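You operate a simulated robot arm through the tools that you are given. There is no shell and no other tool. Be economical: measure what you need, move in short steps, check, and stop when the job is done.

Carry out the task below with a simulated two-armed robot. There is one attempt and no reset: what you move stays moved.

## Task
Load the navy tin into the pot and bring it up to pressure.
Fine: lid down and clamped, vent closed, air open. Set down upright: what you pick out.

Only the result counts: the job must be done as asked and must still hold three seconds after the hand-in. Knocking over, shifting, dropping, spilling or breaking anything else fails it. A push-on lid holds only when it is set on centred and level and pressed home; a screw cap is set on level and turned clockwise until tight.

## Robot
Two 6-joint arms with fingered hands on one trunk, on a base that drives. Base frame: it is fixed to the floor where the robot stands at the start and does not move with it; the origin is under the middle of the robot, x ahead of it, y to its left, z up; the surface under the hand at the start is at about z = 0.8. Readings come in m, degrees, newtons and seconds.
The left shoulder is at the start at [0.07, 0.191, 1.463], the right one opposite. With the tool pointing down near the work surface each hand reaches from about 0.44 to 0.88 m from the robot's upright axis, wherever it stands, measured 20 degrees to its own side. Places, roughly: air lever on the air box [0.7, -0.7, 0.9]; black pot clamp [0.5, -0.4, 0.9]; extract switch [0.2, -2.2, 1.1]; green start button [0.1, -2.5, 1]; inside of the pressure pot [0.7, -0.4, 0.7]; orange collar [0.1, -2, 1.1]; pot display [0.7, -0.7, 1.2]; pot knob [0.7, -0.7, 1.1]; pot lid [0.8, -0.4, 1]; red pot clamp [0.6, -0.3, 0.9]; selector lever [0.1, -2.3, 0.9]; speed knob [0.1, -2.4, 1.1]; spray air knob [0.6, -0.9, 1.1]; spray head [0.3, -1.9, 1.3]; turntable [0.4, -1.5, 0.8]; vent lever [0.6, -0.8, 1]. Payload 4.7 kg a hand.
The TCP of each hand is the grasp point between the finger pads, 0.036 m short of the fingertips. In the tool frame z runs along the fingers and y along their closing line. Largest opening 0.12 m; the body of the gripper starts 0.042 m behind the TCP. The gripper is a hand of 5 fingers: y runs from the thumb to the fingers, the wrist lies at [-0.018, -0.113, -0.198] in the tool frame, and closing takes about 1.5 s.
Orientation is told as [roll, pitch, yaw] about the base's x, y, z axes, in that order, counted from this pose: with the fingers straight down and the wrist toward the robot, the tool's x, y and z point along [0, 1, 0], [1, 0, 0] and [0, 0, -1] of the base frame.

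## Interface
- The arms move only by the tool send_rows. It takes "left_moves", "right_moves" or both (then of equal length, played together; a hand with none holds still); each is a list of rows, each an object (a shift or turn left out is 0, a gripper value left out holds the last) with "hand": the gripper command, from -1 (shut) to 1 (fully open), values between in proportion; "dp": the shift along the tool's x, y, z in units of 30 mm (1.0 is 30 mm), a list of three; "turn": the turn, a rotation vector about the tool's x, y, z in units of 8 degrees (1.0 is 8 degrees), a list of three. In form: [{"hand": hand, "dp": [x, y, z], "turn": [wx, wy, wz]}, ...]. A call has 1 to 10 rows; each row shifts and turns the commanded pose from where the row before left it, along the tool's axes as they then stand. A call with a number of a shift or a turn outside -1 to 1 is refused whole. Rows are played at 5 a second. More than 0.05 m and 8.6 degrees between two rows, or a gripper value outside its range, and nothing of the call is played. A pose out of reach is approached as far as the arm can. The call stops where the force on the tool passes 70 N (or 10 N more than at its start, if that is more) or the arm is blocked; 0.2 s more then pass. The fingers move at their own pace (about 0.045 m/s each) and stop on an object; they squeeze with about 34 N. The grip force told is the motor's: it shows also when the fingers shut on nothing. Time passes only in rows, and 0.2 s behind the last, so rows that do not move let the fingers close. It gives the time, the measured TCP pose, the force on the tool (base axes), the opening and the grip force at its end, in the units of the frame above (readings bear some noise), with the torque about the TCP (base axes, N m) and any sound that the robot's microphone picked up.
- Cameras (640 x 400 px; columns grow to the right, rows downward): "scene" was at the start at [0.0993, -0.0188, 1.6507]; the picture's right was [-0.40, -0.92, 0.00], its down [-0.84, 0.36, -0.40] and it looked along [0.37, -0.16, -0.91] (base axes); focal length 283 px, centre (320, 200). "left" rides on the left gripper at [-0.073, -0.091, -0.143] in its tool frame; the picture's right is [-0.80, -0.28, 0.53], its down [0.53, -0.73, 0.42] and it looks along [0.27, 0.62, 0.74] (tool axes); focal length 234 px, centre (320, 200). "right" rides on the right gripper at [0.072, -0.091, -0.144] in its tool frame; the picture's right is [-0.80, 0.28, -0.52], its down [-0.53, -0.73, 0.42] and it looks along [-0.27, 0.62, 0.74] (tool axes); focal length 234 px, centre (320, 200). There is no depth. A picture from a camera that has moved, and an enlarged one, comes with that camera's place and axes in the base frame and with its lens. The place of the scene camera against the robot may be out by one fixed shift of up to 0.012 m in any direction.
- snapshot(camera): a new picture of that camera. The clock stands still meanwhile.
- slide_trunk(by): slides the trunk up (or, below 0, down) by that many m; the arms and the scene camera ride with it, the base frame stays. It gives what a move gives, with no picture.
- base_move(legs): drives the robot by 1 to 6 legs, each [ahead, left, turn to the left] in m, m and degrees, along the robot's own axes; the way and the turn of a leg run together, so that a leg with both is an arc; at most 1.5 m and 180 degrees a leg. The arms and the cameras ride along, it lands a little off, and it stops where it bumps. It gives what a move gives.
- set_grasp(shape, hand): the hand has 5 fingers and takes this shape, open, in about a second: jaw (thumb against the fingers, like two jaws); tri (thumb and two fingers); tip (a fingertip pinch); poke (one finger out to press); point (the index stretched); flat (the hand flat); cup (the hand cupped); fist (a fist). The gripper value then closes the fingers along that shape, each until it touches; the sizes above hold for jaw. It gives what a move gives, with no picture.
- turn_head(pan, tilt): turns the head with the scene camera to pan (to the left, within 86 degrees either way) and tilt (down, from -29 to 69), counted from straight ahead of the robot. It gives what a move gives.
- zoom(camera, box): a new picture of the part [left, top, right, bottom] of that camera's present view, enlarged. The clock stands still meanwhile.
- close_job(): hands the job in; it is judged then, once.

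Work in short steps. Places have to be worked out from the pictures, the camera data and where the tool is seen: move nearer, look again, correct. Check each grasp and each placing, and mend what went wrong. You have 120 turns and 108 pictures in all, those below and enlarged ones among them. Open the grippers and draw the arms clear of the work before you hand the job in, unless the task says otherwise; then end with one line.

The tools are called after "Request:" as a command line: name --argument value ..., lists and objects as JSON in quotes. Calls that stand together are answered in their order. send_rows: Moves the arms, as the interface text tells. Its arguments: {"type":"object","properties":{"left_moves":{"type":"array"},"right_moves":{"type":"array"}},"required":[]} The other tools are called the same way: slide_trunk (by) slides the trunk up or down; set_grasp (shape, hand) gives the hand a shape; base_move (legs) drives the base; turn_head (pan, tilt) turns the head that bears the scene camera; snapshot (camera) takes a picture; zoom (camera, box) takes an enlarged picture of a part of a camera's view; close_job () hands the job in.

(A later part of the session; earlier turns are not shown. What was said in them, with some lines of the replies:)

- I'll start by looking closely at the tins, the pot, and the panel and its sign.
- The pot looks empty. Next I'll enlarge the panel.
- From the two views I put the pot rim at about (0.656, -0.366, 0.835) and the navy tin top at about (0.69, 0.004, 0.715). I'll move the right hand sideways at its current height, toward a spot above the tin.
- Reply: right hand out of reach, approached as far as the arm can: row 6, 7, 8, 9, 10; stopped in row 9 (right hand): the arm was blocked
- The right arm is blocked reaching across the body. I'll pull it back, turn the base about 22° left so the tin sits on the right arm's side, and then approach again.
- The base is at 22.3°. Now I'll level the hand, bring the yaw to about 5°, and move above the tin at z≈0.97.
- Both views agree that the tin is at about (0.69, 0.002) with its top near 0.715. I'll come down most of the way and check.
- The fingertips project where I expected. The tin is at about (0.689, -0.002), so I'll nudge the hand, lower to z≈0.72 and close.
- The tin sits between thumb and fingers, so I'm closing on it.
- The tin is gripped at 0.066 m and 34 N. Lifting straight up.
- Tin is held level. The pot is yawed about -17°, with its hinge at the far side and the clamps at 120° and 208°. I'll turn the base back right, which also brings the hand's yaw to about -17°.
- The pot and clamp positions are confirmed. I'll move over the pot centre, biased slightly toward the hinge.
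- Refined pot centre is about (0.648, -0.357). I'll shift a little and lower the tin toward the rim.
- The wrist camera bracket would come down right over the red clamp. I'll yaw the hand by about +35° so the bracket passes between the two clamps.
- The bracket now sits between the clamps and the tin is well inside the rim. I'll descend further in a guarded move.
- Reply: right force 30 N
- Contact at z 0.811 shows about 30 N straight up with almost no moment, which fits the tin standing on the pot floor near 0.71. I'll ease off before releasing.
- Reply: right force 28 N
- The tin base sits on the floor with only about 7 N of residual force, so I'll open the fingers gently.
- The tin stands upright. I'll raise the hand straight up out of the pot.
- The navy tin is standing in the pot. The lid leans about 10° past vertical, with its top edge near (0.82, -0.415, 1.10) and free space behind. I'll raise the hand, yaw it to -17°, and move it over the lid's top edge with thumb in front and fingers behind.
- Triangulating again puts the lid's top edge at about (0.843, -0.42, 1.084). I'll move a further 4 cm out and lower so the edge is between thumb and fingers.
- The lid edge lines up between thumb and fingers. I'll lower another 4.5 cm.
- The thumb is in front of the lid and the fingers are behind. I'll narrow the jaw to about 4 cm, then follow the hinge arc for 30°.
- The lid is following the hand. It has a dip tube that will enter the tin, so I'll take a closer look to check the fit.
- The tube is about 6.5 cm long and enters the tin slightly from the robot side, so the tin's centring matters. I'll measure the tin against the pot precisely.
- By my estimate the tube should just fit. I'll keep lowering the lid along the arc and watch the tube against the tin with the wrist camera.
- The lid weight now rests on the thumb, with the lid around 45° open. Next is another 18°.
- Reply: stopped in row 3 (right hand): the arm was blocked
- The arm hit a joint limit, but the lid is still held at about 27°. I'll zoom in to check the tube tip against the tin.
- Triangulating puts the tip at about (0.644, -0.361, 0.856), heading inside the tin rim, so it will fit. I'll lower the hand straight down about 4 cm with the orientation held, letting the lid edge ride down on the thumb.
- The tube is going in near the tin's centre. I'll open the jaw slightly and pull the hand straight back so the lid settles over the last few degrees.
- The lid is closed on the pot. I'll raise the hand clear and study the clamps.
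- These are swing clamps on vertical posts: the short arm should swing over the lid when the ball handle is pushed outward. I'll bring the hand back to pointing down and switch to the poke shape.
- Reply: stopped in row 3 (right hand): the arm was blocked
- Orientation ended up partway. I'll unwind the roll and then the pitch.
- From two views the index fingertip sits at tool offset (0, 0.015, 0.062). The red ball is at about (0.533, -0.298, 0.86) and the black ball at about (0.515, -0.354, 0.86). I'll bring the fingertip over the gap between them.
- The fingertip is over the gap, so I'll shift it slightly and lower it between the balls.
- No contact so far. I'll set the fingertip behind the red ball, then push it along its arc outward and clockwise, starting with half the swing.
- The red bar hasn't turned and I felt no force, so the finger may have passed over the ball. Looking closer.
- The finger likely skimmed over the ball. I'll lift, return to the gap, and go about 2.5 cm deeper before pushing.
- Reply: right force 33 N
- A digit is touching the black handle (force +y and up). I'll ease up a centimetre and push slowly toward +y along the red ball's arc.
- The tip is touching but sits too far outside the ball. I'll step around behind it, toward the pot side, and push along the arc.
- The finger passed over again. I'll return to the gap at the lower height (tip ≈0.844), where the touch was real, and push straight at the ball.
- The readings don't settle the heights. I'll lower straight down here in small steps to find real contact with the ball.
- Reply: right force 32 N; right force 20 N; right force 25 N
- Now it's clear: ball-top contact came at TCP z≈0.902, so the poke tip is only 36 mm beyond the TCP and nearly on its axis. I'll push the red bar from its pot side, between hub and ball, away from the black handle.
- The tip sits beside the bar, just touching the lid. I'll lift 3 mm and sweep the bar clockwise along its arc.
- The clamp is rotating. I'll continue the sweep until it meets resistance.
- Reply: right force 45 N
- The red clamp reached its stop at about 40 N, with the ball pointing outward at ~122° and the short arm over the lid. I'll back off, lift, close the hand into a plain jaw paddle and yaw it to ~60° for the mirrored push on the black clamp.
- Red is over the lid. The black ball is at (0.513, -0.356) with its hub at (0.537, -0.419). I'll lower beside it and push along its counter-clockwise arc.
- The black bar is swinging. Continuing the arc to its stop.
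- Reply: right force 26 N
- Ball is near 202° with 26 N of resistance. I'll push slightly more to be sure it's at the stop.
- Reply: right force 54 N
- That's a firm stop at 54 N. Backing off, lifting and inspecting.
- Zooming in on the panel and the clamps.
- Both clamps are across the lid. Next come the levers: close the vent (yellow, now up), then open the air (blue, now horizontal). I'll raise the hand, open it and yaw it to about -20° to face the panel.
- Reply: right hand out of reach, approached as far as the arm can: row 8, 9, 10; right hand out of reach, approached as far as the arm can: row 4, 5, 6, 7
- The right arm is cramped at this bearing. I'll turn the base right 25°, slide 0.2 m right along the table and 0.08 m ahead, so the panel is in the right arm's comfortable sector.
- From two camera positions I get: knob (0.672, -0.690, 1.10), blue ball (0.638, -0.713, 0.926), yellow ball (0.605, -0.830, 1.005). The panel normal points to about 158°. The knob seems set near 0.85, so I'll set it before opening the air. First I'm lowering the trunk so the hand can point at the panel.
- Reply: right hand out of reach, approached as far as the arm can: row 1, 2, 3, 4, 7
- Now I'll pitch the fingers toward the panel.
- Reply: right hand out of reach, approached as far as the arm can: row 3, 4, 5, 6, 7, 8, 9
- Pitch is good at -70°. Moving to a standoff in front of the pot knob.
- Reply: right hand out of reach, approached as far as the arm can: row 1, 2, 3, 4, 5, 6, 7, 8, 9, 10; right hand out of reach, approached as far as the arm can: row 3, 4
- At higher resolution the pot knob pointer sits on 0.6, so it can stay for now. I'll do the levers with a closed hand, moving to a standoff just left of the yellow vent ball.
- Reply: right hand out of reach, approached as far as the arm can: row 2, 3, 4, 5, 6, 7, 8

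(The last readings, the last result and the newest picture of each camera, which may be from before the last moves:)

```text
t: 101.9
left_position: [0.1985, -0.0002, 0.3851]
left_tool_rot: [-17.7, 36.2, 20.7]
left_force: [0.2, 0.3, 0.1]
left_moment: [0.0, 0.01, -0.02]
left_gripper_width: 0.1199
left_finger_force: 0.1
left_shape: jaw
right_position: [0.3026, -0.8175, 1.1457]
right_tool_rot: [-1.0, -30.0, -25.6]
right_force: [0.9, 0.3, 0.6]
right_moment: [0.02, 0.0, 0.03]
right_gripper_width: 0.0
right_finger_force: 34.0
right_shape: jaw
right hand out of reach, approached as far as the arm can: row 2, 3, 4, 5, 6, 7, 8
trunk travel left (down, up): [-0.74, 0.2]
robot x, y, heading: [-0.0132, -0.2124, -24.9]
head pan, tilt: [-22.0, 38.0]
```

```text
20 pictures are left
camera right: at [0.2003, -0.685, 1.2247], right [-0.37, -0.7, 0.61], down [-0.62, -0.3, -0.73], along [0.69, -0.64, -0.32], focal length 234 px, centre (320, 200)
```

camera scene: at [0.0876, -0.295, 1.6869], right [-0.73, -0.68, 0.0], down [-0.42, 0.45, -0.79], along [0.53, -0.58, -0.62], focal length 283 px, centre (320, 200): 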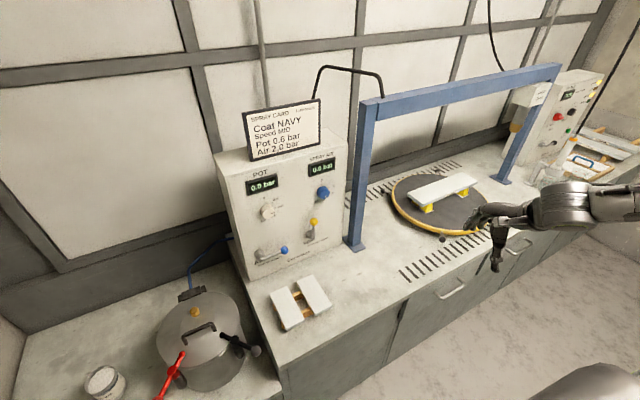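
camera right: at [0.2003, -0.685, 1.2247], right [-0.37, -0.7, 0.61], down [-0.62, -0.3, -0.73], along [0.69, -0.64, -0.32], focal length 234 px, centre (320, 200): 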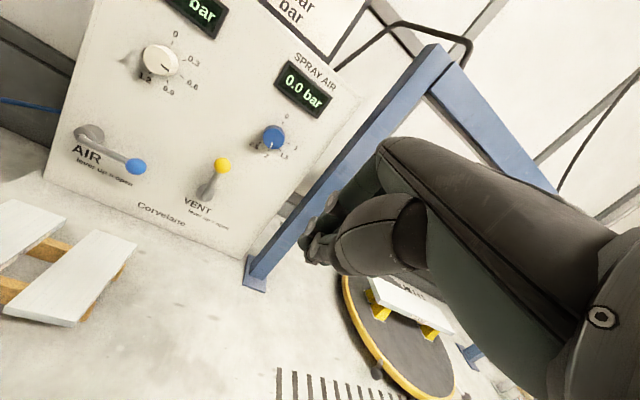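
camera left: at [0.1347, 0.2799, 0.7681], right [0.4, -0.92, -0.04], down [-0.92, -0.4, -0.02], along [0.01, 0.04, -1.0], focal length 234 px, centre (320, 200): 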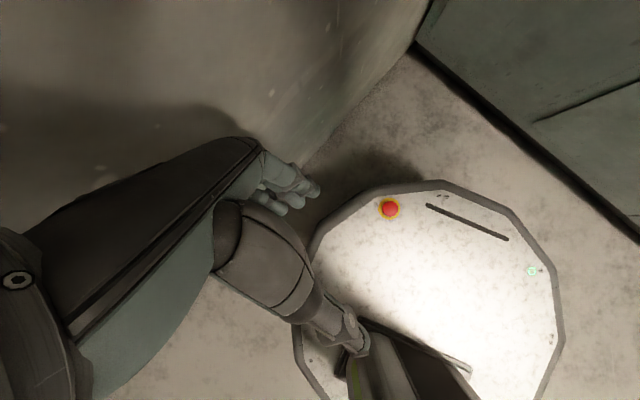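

The lowered trunk puts the hand too close to shoulder height for this pose. I'll raise the trunk again and retry the same approach from above.

Request:
slide_trunk --by 0.2

Request:
send_rows --right_moves '[{"dp": [0, -0.5, 0.87]}, {"dp": [0, -0.5, 0.87]}, {"dp": [0, -0.5, 0.87]}, {"dp": [0, -0.5, 0.87]}, {"dp": [0, -0.5, 0.87]}, {"dp": [0, -0.5, 0.87]}, {"dp": [0.8, 0.4, 0]}, {"dp": [0.8, 0.4, 0]}, {"dp": [0.8, 0.4, 0]}]'

```text
t: 104.1
left_position: [0.1979, 0.0004, 0.5859]
left_tool_rot: [-17.8, 36.3, 20.9]
left_force: [0.5, 0.2, 0.3]
left_moment: [0.01, 0.0, 0.0]
left_gripper_width: 0.1199
left_finger_force: 0.1
left_shape: jaw
right_position: [0.3027, -0.8178, 1.3468]
right_tool_rot: [-1.0, -30.1, -25.6]
right_force: [-0.1, 0.2, 0.2]
right_moment: [-0.01, -0.01, 0.0]
right_gripper_width: 0.0
right_finger_force: 34.1
right_shape: jaw
trunk travel left (down, up): [-0.94, 0.0]
robot x, y, heading: [-0.0135, -0.214, -25.0]
head pan, tilt: [-22.0, 38.0]
```

```text
t: 106.1
left_position: [0.1965, 0.0004, 0.5858]
left_tool_rot: [-17.8, 36.2, 20.9]
left_force: [0.5, 0.7, -0.2]
left_moment: [0.0, 0.0, -0.01]
left_gripper_width: 0.1198
left_finger_force: 0.0
left_shape: jaw
right_position: [0.255, -0.8251, 1.2614]
right_tool_rot: [-1.1, -29.9, -25.6]
right_force: [-0.3, -0.2, 0.6]
right_moment: [0.02, 0.0, 0.01]
right_gripper_width: 0.0
right_finger_force: 33.8
right_shape: jaw
right hand out of reach, approached as far as the arm can: row 1, 2, 3, 4, 5, 6, 7, 8, 9
trunk travel left (down, up): [-0.94, 0.0]
robot x, y, heading: [-0.0153, -0.2128, -25.2]
head pan, tilt: [-22.0, 38.0]
```

Pitching the hand back to vertical first, then moving outward toward the panel.

Request:
send_rows --right_moves '[{"turn": [0.94, 0, 0]}, {"turn": [0.94, 0, 0]}, {"turn": [0.94, 0, 0]}, {"turn": [0.94, 0, 0]}, {"dp": [0, 1, 0]}, {"dp": [0, 1, 0]}, {"dp": [0.5, 1, 0]}, {"dp": [0.5, 1, 0]}, {"dp": [0.5, 1, 0]}]'

```text
t: 108.1
left_position: [0.1983, 0.0004, 0.5857]
left_tool_rot: [-17.8, 36.3, 20.8]
left_force: [-0.2, 0.0, -0.3]
left_moment: [-0.02, 0.01, 0.02]
left_gripper_width: 0.1198
left_finger_force: 0.1
left_shape: jaw
right_position: [0.2817, -0.882, 1.3022]
right_tool_rot: [-0.7, -0.1, -26.0]
right_force: [-0.4, 0.1, -0.3]
right_moment: [0.02, 0.01, 0.0]
right_gripper_width: 0.0
right_finger_force: 34.4
right_shape: jaw
right hand out of reach, approached as far as the arm can: row 4, 5, 6, 7, 8, 9
trunk travel left (down, up): [-0.94, 0.0]
robot x, y, heading: [-0.0123, -0.2118, -25.1]
head pan, tilt: [-22.0, 38.0]
```

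The hand is too high for vertical fingers. Coming down to z≈1.12 before going out.

Request:
send_rows --right_moves '[{"dp": [0, 0, 1]}, {"dp": [0, 0, 1]}, {"dp": [0, 0, 1]}, {"dp": [0, 0, 1]}, {"dp": [0, 0, 1]}, {"dp": [0, 0, 1]}, {"dp": [0, 1, 0]}, {"dp": [0, 1, 0]}]'

```text
t: 109.9
left_position: [0.1981, 0.0009, 0.5851]
left_tool_rot: [-17.8, 36.3, 20.9]
left_force: [0.8, -0.9, -0.2]
left_moment: [-0.01, 0.0, 0.0]
left_gripper_width: 0.1198
left_finger_force: 0.0
left_shape: jaw
right_position: [0.2337, -0.9316, 1.1832]
right_tool_rot: [-0.9, 0.0, -26.2]
right_force: [-0.1, 0.0, -0.7]
right_moment: [-0.03, 0.0, 0.04]
right_gripper_width: 0.0
right_finger_force: 33.8
right_shape: jaw
right hand out of reach, approached as far as the arm can: row 1, 2, 3, 4, 5, 6, 7, 8
trunk travel left (down, up): [-0.94, 0.0]
robot x, y, heading: [-0.0141, -0.212, -25.1]
head pan, tilt: [-22.0, 38.0]
```

Inner poses seem to need a larger yaw. I'll yaw +32° first, then move out toward the panel.

Request:
send_rows --right_moves '[{"turn": [0, 0, -1]}, {"turn": [0, 0, -1]}, {"turn": [0, 0, -1]}, {"turn": [0, 0, -1]}, {}]'

Request:
send_rows --right_moves '[{"dp": [0.5, 0.9, 0.2]}, {"dp": [0.5, 0.9, 0.2]}, {"dp": [0.5, 0.9, 0.2]}, {"dp": [0.5, 0.9, 0.2]}, {"dp": [0.5, 0.9, 0.2]}]'

```text
t: 111.1
left_position: [0.1989, 0.0001, 0.5851]
left_tool_rot: [-17.8, 36.4, 20.8]
left_force: [0.2, -0.4, -0.2]
left_moment: [0.01, 0.0, -0.02]
left_gripper_width: 0.1197
left_finger_force: 0.0
left_shape: jaw
right_position: [0.1801, -0.8845, 1.2185]
right_tool_rot: [0.2, 1.5, 1.2]
right_force: [0.5, -0.3, 0.0]
right_moment: [0.01, 0.02, -0.02]
right_gripper_width: 0.0
right_finger_force: 34.6
right_shape: jaw
right hand out of reach, approached as far as the arm can: row 1, 2, 3, 4
trunk travel left (down, up): [-0.94, 0.0]
robot x, y, heading: [-0.0133, -0.2109, -25.4]
head pan, tilt: [-22.0, 38.0]
```

```text
t: 112.3
left_position: [0.1985, 0.0014, 0.5851]
left_tool_rot: [-18.0, 36.3, 20.8]
left_force: [1.1, -0.4, 0.1]
left_moment: [0.01, 0.01, -0.01]
left_gripper_width: 0.1198
left_finger_force: 0.1
left_shape: jaw
right_position: [0.2125, -0.8074, 1.1976]
right_tool_rot: [-1.7, 6.1, 25.0]
right_force: [3.9, -1.9, 0.2]
right_moment: [0.09, 0.24, -0.09]
right_gripper_width: 0.0002
right_finger_force: 34.3
right_shape: jaw
right hand out of reach, approached as far as the arm can: row 1, 2, 3, 5
trunk travel left (down, up): [-0.94, 0.0]
robot x, y, heading: [-0.0146, -0.2121, -25.0]
head pan, tilt: [-22.0, 38.0]
```

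Letting the arm settle to see where it really stands.

Request:
send_rows --right_moves '[{}, {}, {}, {}]'

Request:
snapshot --camera "scene"

```text
t: 113.3
left_position: [0.1987, 0.0008, 0.5861]
left_tool_rot: [-17.7, 36.2, 20.8]
left_force: [-0.3, 0.4, 0.1]
left_moment: [0.0, 0.01, -0.02]
left_gripper_width: 0.1198
left_finger_force: 0.0
left_shape: jaw
right_position: [0.233, -0.8154, 1.2053]
right_tool_rot: [4.4, 3.5, 5.7]
right_force: [0.2, 0.5, -0.4]
right_moment: [-0.01, 0.05, -0.02]
right_gripper_width: 0.0002
right_finger_force: 33.9
right_shape: jaw
trunk travel left (down, up): [-0.94, 0.0]
robot x, y, heading: [-0.0144, -0.211, -24.9]
head pan, tilt: [-22.0, 38.0]
```

```text
19 pictures are left
camera scene: at [0.086, -0.2932, 1.6872], right [-0.73, -0.68, 0.0], down [-0.42, 0.45, -0.79], along [0.54, -0.58, -0.62], focal length 283 px, centre (320, 200)
```

scene: 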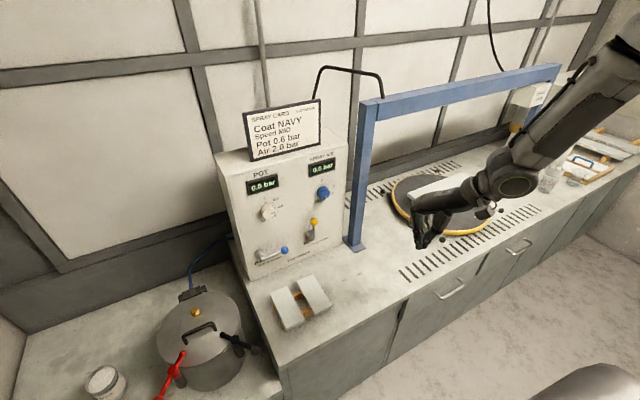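

The arm is fine but sits near its inner limit. I'll move straight outward and a bit down.

Request:
send_rows --right_moves '[{"dp": [0.1, 0.8, 0.5]}, {"dp": [0.1, 0.8, 0.5]}, {"dp": [0.1, 0.9, 0.4]}, {"dp": [0.1, 0.9, 0.4]}, {"dp": [0.15, 0.9, 0.4]}, {"dp": [0.15, 0.9, 0.3]}, {"dp": [0.15, 0.9, 0]}, {}]'

```text
t: 115.1
left_position: [0.1982, -0.0005, 0.5854]
left_tool_rot: [-17.8, 36.3, 20.7]
left_force: [-0.4, -0.2, 0.5]
left_moment: [0.01, 0.03, 0.02]
left_gripper_width: 0.1199
left_finger_force: 0.0
left_shape: jaw
right_position: [0.2346, -0.8139, 1.2087]
right_tool_rot: [4.5, 3.6, 5.8]
right_force: [0.4, -0.5, 0.3]
right_moment: [-0.03, -0.02, 0.02]
right_gripper_width: 0.0002
right_finger_force: 34.4
right_shape: jaw
right hand out of reach, approached as far as the arm can: row 1, 2, 3, 4, 5, 6, 7
trunk travel left (down, up): [-0.94, 0.0]
robot x, y, heading: [-0.0144, -0.213, -25.3]
head pan, tilt: [-22.0, 38.0]
```

I'll return toward the arm's known good starting pose relative to the robot, then go lower before going out.

Request:
send_rows --right_moves '[{"dp": [-0.67, -0.98, 0.45]}, {"dp": [-0.67, -0.98, 0.45]}, {"dp": [-0.67, -0.98, 0.45]}, {"dp": [-0.67, -0.98, 0.45]}, {"turn": [0.2, -0.3, 1]}, {"turn": [0.2, -0.2, 1]}, {"turn": [0, 0, 0.95]}, {"turn": [0, 0, 0.9]}, {}, {}]'

```text
t: 117.3
left_position: [0.1979, 0.0, 0.5866]
left_tool_rot: [-17.8, 36.2, 20.8]
left_force: [0.3, 0.1, -0.6]
left_moment: [-0.01, 0.0, 0.01]
left_gripper_width: 0.1202
left_finger_force: 0.1
left_shape: jaw
right_position: [0.1292, -0.9024, 1.1617]
right_tool_rot: [-1.3, 4.4, -21.2]
right_force: [-0.8, -0.4, 1.0]
right_moment: [0.01, 0.0, 0.02]
right_gripper_width: 0.0
right_finger_force: 34.1
right_shape: jaw
right hand out of reach, approached as far as the arm can: row 6
trunk travel left (down, up): [-0.94, 0.0]
robot x, y, heading: [-0.0155, -0.2139, -25.1]
head pan, tilt: [-22.0, 38.0]
```

Back in a good posture. I'll level the hand and lower to about 1.03.

Request:
send_rows --right_moves '[{"turn": [-0.55, 0.16, 0]}, {"dp": [0, 0, 1]}, {"dp": [0, 0, 1]}, {"dp": [0, 0, 1]}, {"dp": [0, 0, 1]}, {"dp": [0, 0.9, 0.3]}, {"dp": [0, 0.9, 0]}, {"dp": [0, 0.9, 0]}]'

```text
t: 119.1
left_position: [0.1988, 0.0003, 0.5851]
left_tool_rot: [-17.8, 36.4, 20.7]
left_force: [0.0, -1.2, 0.4]
left_moment: [0.01, 0.01, -0.01]
left_gripper_width: 0.1199
left_finger_force: 0.0
left_shape: jaw
right_position: [0.2061, -0.9316, 1.0591]
right_tool_rot: [0.0, 0.1, -21.2]
right_force: [0.0, 0.3, -0.5]
right_moment: [0.06, -0.02, 0.0]
right_gripper_width: 0.0002
right_finger_force: 34.5
right_shape: jaw
right hand out of reach, approached as far as the arm can: row 2, 3
trunk travel left (down, up): [-0.94, 0.0]
robot x, y, heading: [-0.0094, -0.2112, -25.3]
head pan, tilt: [-22.0, 38.0]
```

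That works. Moving across toward a standoff in front of the vent lever.

Request:
send_rows --right_moves '[{"dp": [0.98, 0.6, 0]}, {"dp": [0.98, 0.6, 0]}, {"dp": [0.98, 0.6, 0]}, {"dp": [0.98, 0.6, 0]}, {"dp": [0.98, 0.6, 0]}, {"dp": [0.98, 0.6, 0]}, {"dp": [0.98, 0.6, 0]}, {"dp": [0.98, 0.6, 0]}, {"dp": [0.98, 0.6, 0]}, {"dp": [0.98, 0.6, 0]}]'

Request:
send_rows --right_moves '[{"turn": [-0.94, 0, 0]}, {"turn": [-0.94, 0, 0]}, {"turn": [-0.94, 0, 0]}, {"turn": [-0.94, 0, 0]}, {}]'

Request:
snapshot --camera "right"

```text
t: 121.3
left_position: [0.1994, -0.0001, 0.5847]
left_tool_rot: [-18.0, 36.5, 20.8]
left_force: [-0.6, 1.3, -0.3]
left_moment: [-0.01, -0.02, -0.01]
left_gripper_width: 0.1198
left_finger_force: 0.0
left_shape: jaw
right_position: [0.4805, -0.721, 1.0604]
right_tool_rot: [-0.1, 0.1, -21.1]
right_force: [-0.8, -0.1, 0.4]
right_moment: [0.0, 0.01, 0.0]
right_gripper_width: 0.0004
right_finger_force: 34.0
right_shape: jaw
trunk travel left (down, up): [-0.94, 0.0]
robot x, y, heading: [-0.0136, -0.2104, -24.7]
head pan, tilt: [-22.0, 38.0]
```

```text
t: 122.5
left_position: [0.1966, 0.0005, 0.585]
left_tool_rot: [-17.7, 36.3, 20.8]
left_force: [-0.2, -0.1, -0.2]
left_moment: [0.02, -0.02, 0.01]
left_gripper_width: 0.1198
left_finger_force: 0.1
left_shape: jaw
right_position: [0.4809, -0.7218, 1.0611]
right_tool_rot: [0.0, -30.2, -21.1]
right_force: [0.3, 0.5, -0.7]
right_moment: [-0.01, 0.01, -0.03]
right_gripper_width: 0.0
right_finger_force: 34.0
right_shape: jaw
trunk travel left (down, up): [-0.94, 0.0]
robot x, y, heading: [-0.0125, -0.2122, -25.0]
head pan, tilt: [-22.0, 38.0]
```

```text
18 pictures are left
camera right: at [0.3655, -0.5997, 1.1398], right [-0.31, -0.74, 0.59], down [-0.58, -0.35, -0.74], along [0.75, -0.58, -0.32], focal length 234 px, centre (320, 200)
```

right: 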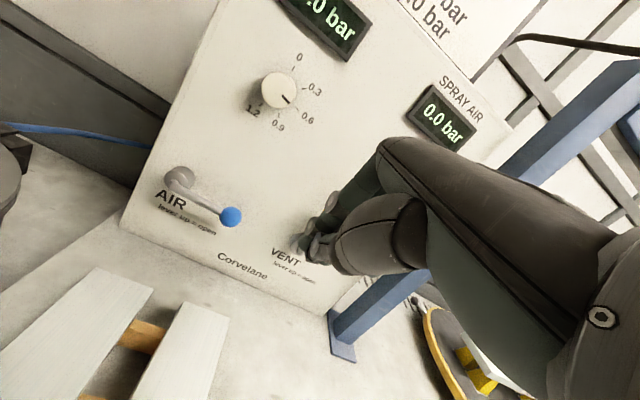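

Posture is good. I'll move in beside the yellow ball and push it to the right.

Request:
send_rows --right_moves '[{"dp": [0.03, 0.84, 0.82]}, {"dp": [0.03, 0.84, 0.82]}, {"dp": [0.03, 0.84, 0.82]}, {"dp": [0.03, 0.84, 0.82]}, {}]'

Request:
send_rows --right_moves '[{"dp": [-0.6, -0.03, 0.06]}, {"dp": [-0.6, -0.08, 0.14]}, {"dp": [-0.6, -0.08, 0.14]}, {"dp": [-0.5, -0.1, 0.17]}, {}]'

Request:
zoom --camera "scene" --box '[210, 150, 370, 290]'

```text
t: 123.7
left_position: [0.1988, 0.0003, 0.5861]
left_tool_rot: [-17.8, 36.4, 20.8]
left_force: [0.0, -0.3, 0.3]
left_moment: [0.0, 0.06, -0.02]
left_gripper_width: 0.1201
left_finger_force: 0.1
left_shape: jaw
right_position: [0.6079, -0.7686, 1.027]
right_tool_rot: [0.0, -30.1, -21.2]
right_force: [-0.4, 1.1, 0.0]
right_moment: [0.01, 0.01, 0.02]
right_gripper_width: 0.0003
right_finger_force: 33.8
right_shape: jaw
trunk travel left (down, up): [-0.94, 0.0]
robot x, y, heading: [-0.0141, -0.2147, -25.2]
head pan, tilt: [-22.0, 38.0]
```

```text
t: 124.9
left_position: [0.1996, -0.0004, 0.5848]
left_tool_rot: [-17.8, 36.2, 20.9]
left_force: [-0.2, -1.0, -0.2]
left_moment: [0.01, -0.02, -0.01]
left_gripper_width: 0.12
left_finger_force: 0.1
left_shape: jaw
right_position: [0.5825, -0.832, 1.0107]
right_tool_rot: [-0.2, -30.1, -21.1]
right_force: [-1.0, -0.3, 0.5]
right_moment: [-0.02, -0.02, -0.04]
right_gripper_width: 0.0001
right_finger_force: 34.2
right_shape: jaw
trunk travel left (down, up): [-0.94, 0.0]
robot x, y, heading: [-0.0159, -0.2139, -25.1]
head pan, tilt: [-22.0, 38.0]
```

```text
2.86 times, centred on (290, 220) of scene
camera zoom: at [0.0856, -0.2925, 1.6872], right [-0.73, -0.68, 0.0], down [-0.42, 0.45, -0.79], along [0.54, -0.58, -0.62], focal length 810 px, centre (406, 143)
```

zoom: 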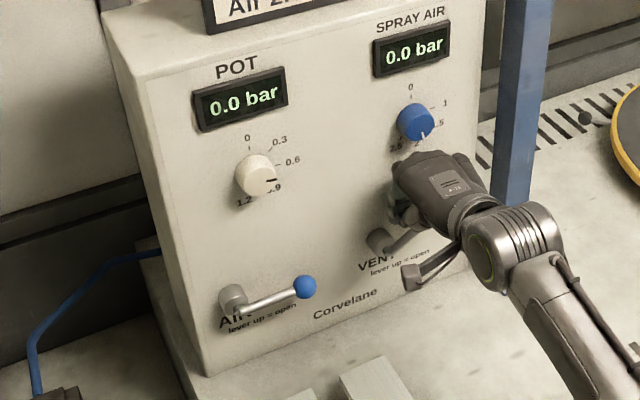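

The vent lever is almost horizontal. I'll go up and over the ball, then press it down to its stop.

Request:
send_rows --right_moves '[{"dp": [0.2, 0.4, -0.69]}, {"dp": [-0.8, 0, 0]}, {"dp": [-0.8, 0, 0]}, {"dp": [-0.6, 0, 0]}, {"dp": [0, -0.35, 0.6]}, {"dp": [0, -0.35, 0.6]}, {"dp": [0, -0.3, 0.52]}, {}]'

Request:
zoom --camera "scene" --box '[210, 150, 370, 290]'

```text
t: 126.7
left_position: [0.1977, 0.0004, 0.5849]
left_tool_rot: [-18.0, 36.4, 20.7]
left_force: [-0.2, 0.2, -0.3]
left_moment: [-0.01, 0.02, 0.01]
left_gripper_width: 0.1197
left_finger_force: 0.1
left_shape: jaw
right_position: [0.5619, -0.8843, 0.981]
right_tool_rot: [-0.2, -30.9, -21.0]
right_force: [6.9, -2.6, 29.0]
right_moment: [-0.49, -0.76, 0.03]
right_gripper_width: 0.0003
right_finger_force: 34.0
right_shape: jaw
trunk travel left (down, up): [-0.94, 0.0]
robot x, y, heading: [-0.0147, -0.2139, -25.2]
head pan, tilt: [-22.0, 38.0]
```

```text
2.86 times, centred on (290, 220) of scene
camera zoom: at [0.083, -0.2891, 1.688], right [-0.73, -0.68, 0.0], down [-0.42, 0.45, -0.79], along [0.54, -0.58, -0.61], focal length 810 px, centre (406, 143)
```

zoom: 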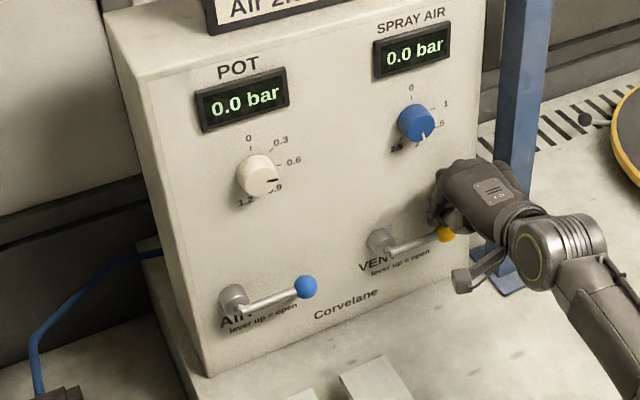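

The vent is closed: horizontal, at its stop. Next is the air lever. I'll lift off, shift left and take position above the blue ball with the jaw part-open, thumb in front and fingers behind.

Request:
send_rows --right_moves '[{"dp": [0, 0.35, -0.6]}, {"hand": -0.1, "dp": [0, 0.2, -0.6]}, {"dp": [0.9, -0.3, 0]}, {"dp": [0.9, -0.3, 0]}, {"dp": [0.9, -0.2, 0]}, {"dp": [0.9, -0.2, 0]}, {"dp": [0.9, -0.2, 0]}, {"dp": [0.9, 0, -0.1]}, {"dp": [0.8, 0, -0.1]}, {}]'

Request:
snapshot --camera "right"

```text
t: 128.9
left_position: [0.1967, 0.0007, 0.5847]
left_tool_rot: [-17.9, 36.3, 20.8]
left_force: [0.0, 0.2, -0.4]
left_moment: [0.0, 0.0, -0.02]
left_gripper_width: 0.1198
left_finger_force: 0.0
left_shape: jaw
right_position: [0.5931, -0.7014, 1.0003]
right_tool_rot: [0.0, -30.2, -21.1]
right_force: [0.7, 0.1, -0.3]
right_moment: [0.06, -0.02, 0.02]
right_gripper_width: 0.0536
right_finger_force: 0.0
right_shape: jaw
trunk travel left (down, up): [-0.94, 0.0]
robot x, y, heading: [-0.0127, -0.2129, -25.0]
head pan, tilt: [-22.0, 38.0]
```

```text
15 pictures are left
camera right: at [0.479, -0.5797, 1.0793], right [-0.31, -0.74, 0.59], down [-0.58, -0.34, -0.74], along [0.75, -0.58, -0.33], focal length 234 px, centre (320, 200)
```

right: 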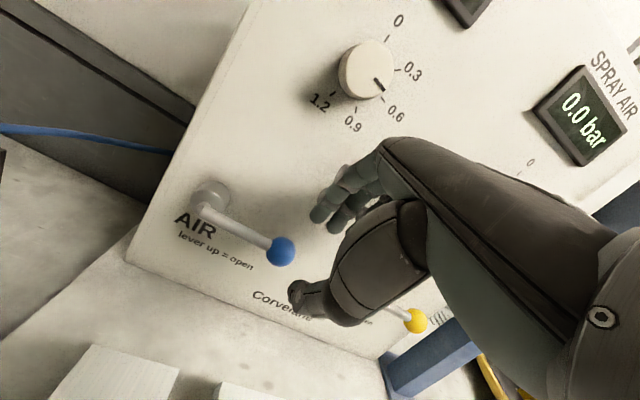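

The ball lies between thumb and fingers along the approach line. I'll move down onto it and close.

Request:
send_rows --right_moves '[{"dp": [0.15, 0.11, 0.75]}, {"dp": [0.14, 0.11, 0.75]}, {"dp": [0, 0, 0.74]}, {}]'

Request:
send_rows --right_moves '[{"hand": -1}, {}, {}, {}, {}, {}]'

Request:
snapshot --camera "right"

```text
t: 129.9
left_position: [0.1938, 0.0024, 0.587]
left_tool_rot: [-18.4, 35.9, 20.5]
left_force: [-0.1, 0.2, 0.1]
left_moment: [-0.02, 0.02, 0.0]
left_gripper_width: 0.12
left_finger_force: 0.1
left_shape: jaw
right_position: [0.622, -0.7048, 0.9523]
right_tool_rot: [0.0, -30.6, -21.3]
right_force: [-59.9, 20.7, 19.4]
right_moment: [-1.17, -2.48, -0.83]
right_gripper_width: 0.0476
right_finger_force: 0.1
right_shape: jaw
trunk travel left (down, up): [-0.94, 0.0]
robot x, y, heading: [-0.015, -0.2125, -24.9]
head pan, tilt: [-22.0, 38.0]
```

```text
t: 131.3
left_position: [0.1979, 0.0006, 0.5854]
left_tool_rot: [-17.9, 36.2, 20.8]
left_force: [-0.7, 0.2, 1.2]
left_moment: [-0.02, 0.04, -0.02]
left_gripper_width: 0.1199
left_finger_force: 0.1
left_shape: jaw
right_position: [0.6332, -0.7072, 0.9462]
right_tool_rot: [0.0, -30.1, -21.1]
right_force: [-8.1, 4.1, -3.4]
right_moment: [-0.07, -0.05, 0.0]
right_gripper_width: 0.0041
right_finger_force: 34.7
right_shape: jaw
trunk travel left (down, up): [-0.94, 0.0]
robot x, y, heading: [-0.0143, -0.2108, -24.9]
head pan, tilt: [-22.0, 38.0]
```

```text
14 pictures are left
camera right: at [0.5185, -0.5842, 1.024], right [-0.31, -0.74, 0.59], down [-0.58, -0.34, -0.74], along [0.75, -0.57, -0.33], focal length 234 px, centre (320, 200)
```

right: 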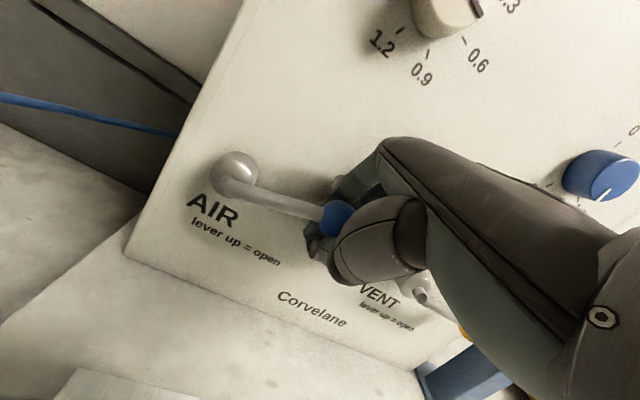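

The tips have closed around and under the ball stem with a little panel contact, which has now relaxed. I'll lift along the lever's arc to about 50° and check.

Request:
send_rows --right_moves '[{"dp": [0.05, 0.2, -0.42]}, {"dp": [0.12, 0.24, -0.42]}, {"dp": [0.25, 0.22, -0.38]}, {"dp": [0.25, 0.22, -0.37]}, {"dp": [0.38, 0.16, -0.28]}, {}]'

Request:
snapshot --camera "right"

```text
t: 132.7
left_position: [0.1964, 0.0003, 0.5854]
left_tool_rot: [-17.8, 36.2, 20.7]
left_force: [0.3, -0.6, 0.5]
left_moment: [-0.01, 0.02, 0.04]
left_gripper_width: 0.1201
left_finger_force: 0.1
left_shape: jaw
right_position: [0.6421, -0.6773, 1.0104]
right_tool_rot: [0.0, -30.2, -21.2]
right_force: [-11.1, 0.4, -2.6]
right_moment: [-0.02, -0.15, -0.18]
right_gripper_width: 0.0033
right_finger_force: 33.6
right_shape: jaw
trunk travel left (down, up): [-0.94, 0.0]
robot x, y, heading: [-0.0118, -0.2137, -25.1]
head pan, tilt: [-22.0, 38.0]
```

```text
13 pictures are left
camera right: at [0.528, -0.5554, 1.0891], right [-0.31, -0.74, 0.59], down [-0.58, -0.34, -0.74], along [0.75, -0.58, -0.33], focal length 234 px, centre (320, 200)
```

right: 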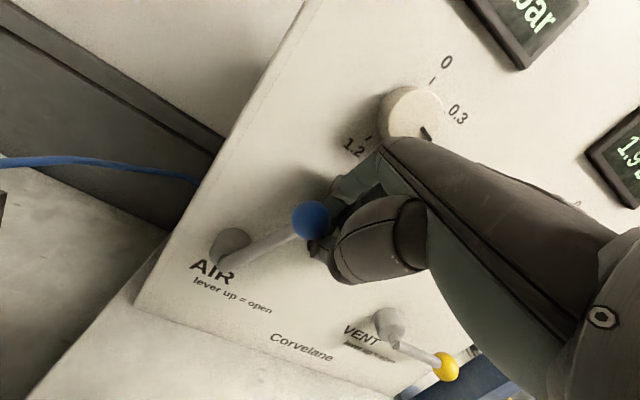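

The lever is past 45° and the spray display already reacts. I'll finish by pushing left at constant height, keeping below the knob.

Request:
send_rows --right_moves '[{"dp": [0.5, 0, 0]}, {"dp": [0.5, -0.05, 0.09]}, {"dp": [0.5, -0.05, 0.09]}, {"dp": [0.5, -0.05, 0.09]}, {}]'

Request:
zoom --camera "scene" --box '[200, 150, 360, 290]'

```text
t: 133.9
left_position: [0.196, -0.0027, 0.5869]
left_tool_rot: [-17.7, 35.9, 20.6]
left_force: [-0.3, -0.1, -0.5]
left_moment: [0.0, 0.01, 0.03]
left_gripper_width: 0.1199
left_finger_force: 0.1
left_shape: jaw
right_position: [0.6577, -0.6358, 1.0041]
right_tool_rot: [-0.3, -30.6, -21.3]
right_force: [-39.5, -44.2, 13.8]
right_moment: [-0.38, -0.6, -0.61]
right_gripper_width: 0.0034
right_finger_force: 33.6
right_shape: jaw
trunk travel left (down, up): [-0.94, 0.0]
robot x, y, heading: [-0.0128, -0.213, -25.4]
head pan, tilt: [-22.0, 38.0]
```

```text
2.86 times, centred on (280, 220) of scene
camera zoom: at [0.0747, -0.3007, 1.6877], right [-0.74, -0.68, -0.01], down [-0.41, 0.46, -0.79], along [0.54, -0.58, -0.61], focal length 810 px, centre (434, 143)
```

zoom: 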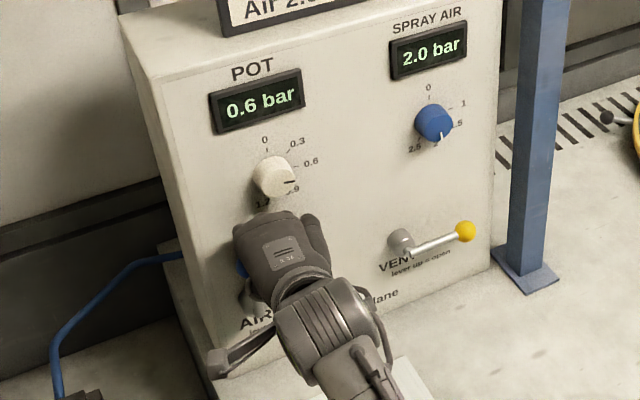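

The pot reads 0.6 bar and spray air 2.0 bar, with the lever at its stop. I'll back off to the right, then straight out from the panel.

Request:
send_rows --right_moves '[{"dp": [-0.4, 0, 0]}, {"dp": [-0.6, -0.2, -0.1]}, {"dp": [-0.4, -0.6, -0.35]}, {"dp": [0, -0.8, -0.46]}, {"dp": [0, -0.8, -0.46]}, {"dp": [0, -0.8, -0.46]}, {"dp": [0, -0.8, -0.46]}, {}]'

Request:
zoom --camera "scene" --box '[200, 150, 360, 290]'

Request:
zoom --camera "scene" --box '[60, 260, 280, 400]'

```text
t: 135.9
left_position: [0.1986, 0.0002, 0.5853]
left_tool_rot: [-17.7, 36.3, 20.9]
left_force: [0.4, -0.3, -0.5]
left_moment: [0.03, -0.01, -0.02]
left_gripper_width: 0.1197
left_finger_force: 0.0
left_shape: jaw
right_position: [0.5157, -0.6397, 0.9999]
right_tool_rot: [-4.0, -30.5, -19.2]
right_force: [0.6, -0.8, 0.2]
right_moment: [-0.01, 0.01, -0.02]
right_gripper_width: 0.0045
right_finger_force: 33.6
right_shape: jaw
trunk travel left (down, up): [-0.94, 0.0]
robot x, y, heading: [-0.0121, -0.2162, -25.2]
head pan, tilt: [-22.0, 38.0]
stopped in row 8 (right hand): the arm was blocked; the commanded pose is now the measured one
```

```text
2.86 times, centred on (280, 220) of scene
camera zoom: at [0.0865, -0.2938, 1.6871], right [-0.73, -0.68, 0.0], down [-0.42, 0.45, -0.79], along [0.54, -0.58, -0.62], focal length 810 px, centre (434, 143)
```

zoom: 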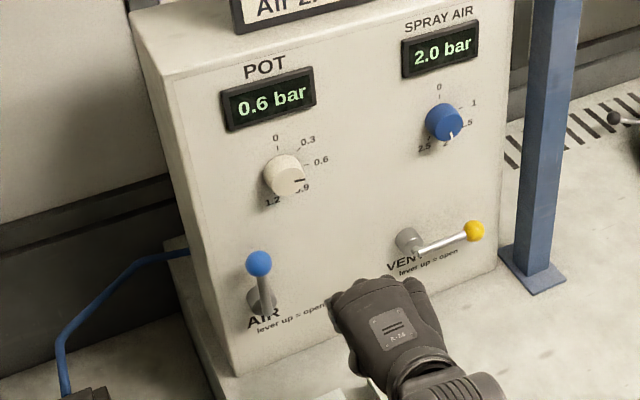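

```text
2.86 times, centred on (170, 330) of scene
camera zoom: at [0.0865, -0.2938, 1.6871], right [-0.73, -0.68, 0.0], down [-0.42, 0.45, -0.79], along [0.54, -0.58, -0.62], focal length 810 px, centre (749, -171)
```

zoom: 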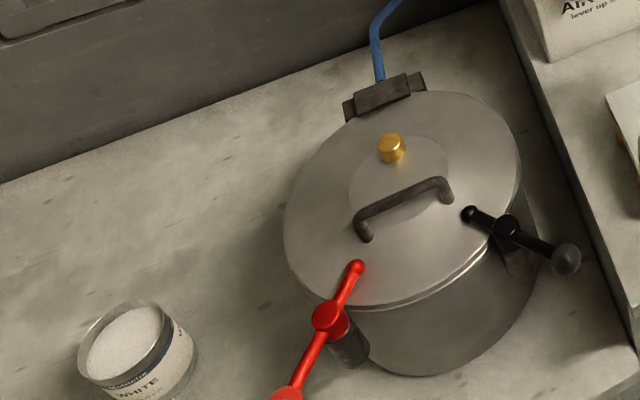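

Pot at 0.6 bar, air lever up, vent horizontal, both clamps over the lid. I'll open the hand, raise the arm clear, and check that nothing was disturbed.

Request:
send_rows --right_moves '[{"hand": 1, "dp": [0, 0.4, -0.7]}, {"dp": [-0.3, 0.4, -0.7]}, {"dp": [-0.5, 0.3, -0.7]}, {"dp": [-0.7, 0, -0.5]}, {"dp": [-0.8, -0.3, -0.2]}, {"dp": [-0.8, -0.3, -0.2]}, {}, {}]'

Request:
snapshot --camera "scene"

```text
t: 137.7
left_position: [0.1991, 0.0, 0.5859]
left_tool_rot: [-17.7, 36.3, 20.8]
left_force: [0.1, -0.6, 0.4]
left_moment: [-0.02, -0.02, 0.0]
left_gripper_width: 0.1199
left_finger_force: 0.1
left_shape: jaw
right_position: [0.4543, -0.7083, 1.0915]
right_tool_rot: [-3.8, -30.6, -19.3]
right_force: [-0.5, -0.2, 0.8]
right_moment: [0.03, 0.0, 0.03]
right_gripper_width: 0.1196
right_finger_force: 0.1
right_shape: jaw
trunk travel left (down, up): [-0.94, 0.0]
robot x, y, heading: [-0.0167, -0.2104, -24.6]
head pan, tilt: [-22.0, 38.0]
```

```text
9 pictures are left
camera scene: at [0.0854, -0.2926, 1.6872], right [-0.73, -0.68, 0.0], down [-0.42, 0.45, -0.79], along [0.54, -0.58, -0.62], focal length 283 px, centre (320, 200)
```

scene: 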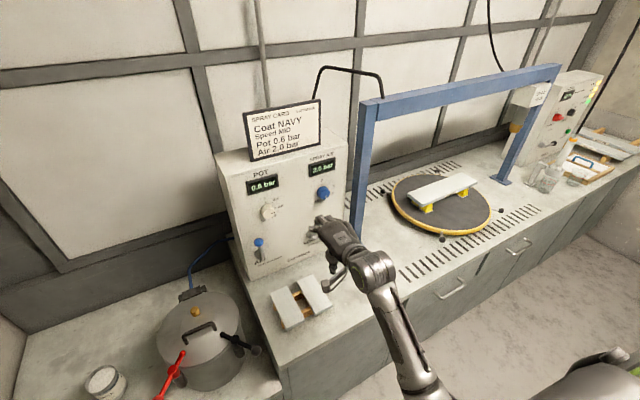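

The plank stand and everything else are where they were. One last retreat away from the panel, then hand in.

Request:
send_rows --right_moves '[{"dp": [-0.9, -0.3, -0.4]}, {"dp": [-0.9, -0.3, -0.4]}, {"dp": [-0.9, -0.3, -0.4]}, {"dp": [-0.9, -0.3, -0.4]}, {}]'

Request:
zoom --camera "scene" --box '[140, 150, 360, 400]'

```text
t: 138.9
left_position: [0.198, -0.0002, 0.5854]
left_tool_rot: [-17.8, 36.4, 20.8]
left_force: [-0.4, -0.7, 0.8]
left_moment: [0.01, 0.04, -0.02]
left_gripper_width: 0.12
left_finger_force: 0.0
left_shape: jaw
right_position: [0.3648, -0.7883, 1.1203]
right_tool_rot: [-3.8, -30.6, -19.2]
right_force: [0.5, -0.5, 0.3]
right_moment: [-0.03, 0.0, -0.04]
right_gripper_width: 0.1196
right_finger_force: 0.1
right_shape: jaw
trunk travel left (down, up): [-0.94, 0.0]
robot x, y, heading: [-0.017, -0.2134, -25.0]
head pan, tilt: [-22.0, 38.0]
```

```text
1.60 times, centred on (250, 275) of scene
camera zoom: at [0.0863, -0.2921, 1.6872], right [-0.73, -0.68, 0.0], down [-0.42, 0.45, -0.79], along [0.54, -0.58, -0.62], focal length 453 px, centre (432, 80)
```

zoom: 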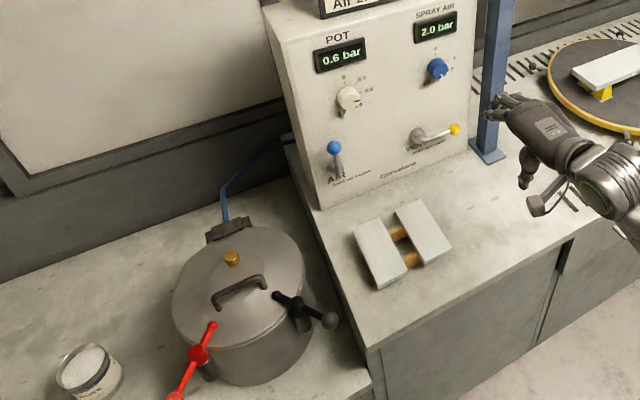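

The display holds 0.6 bar, the levers and clamps are set, and the arm is clear. Handing in.

Request:
close_job

```text
The job is handed in.
```

The navy tin is upright in the pot, the lid is down with both clamps swung across it, the vent is closed, the air is open, and the pot display reads 0.6 bar.
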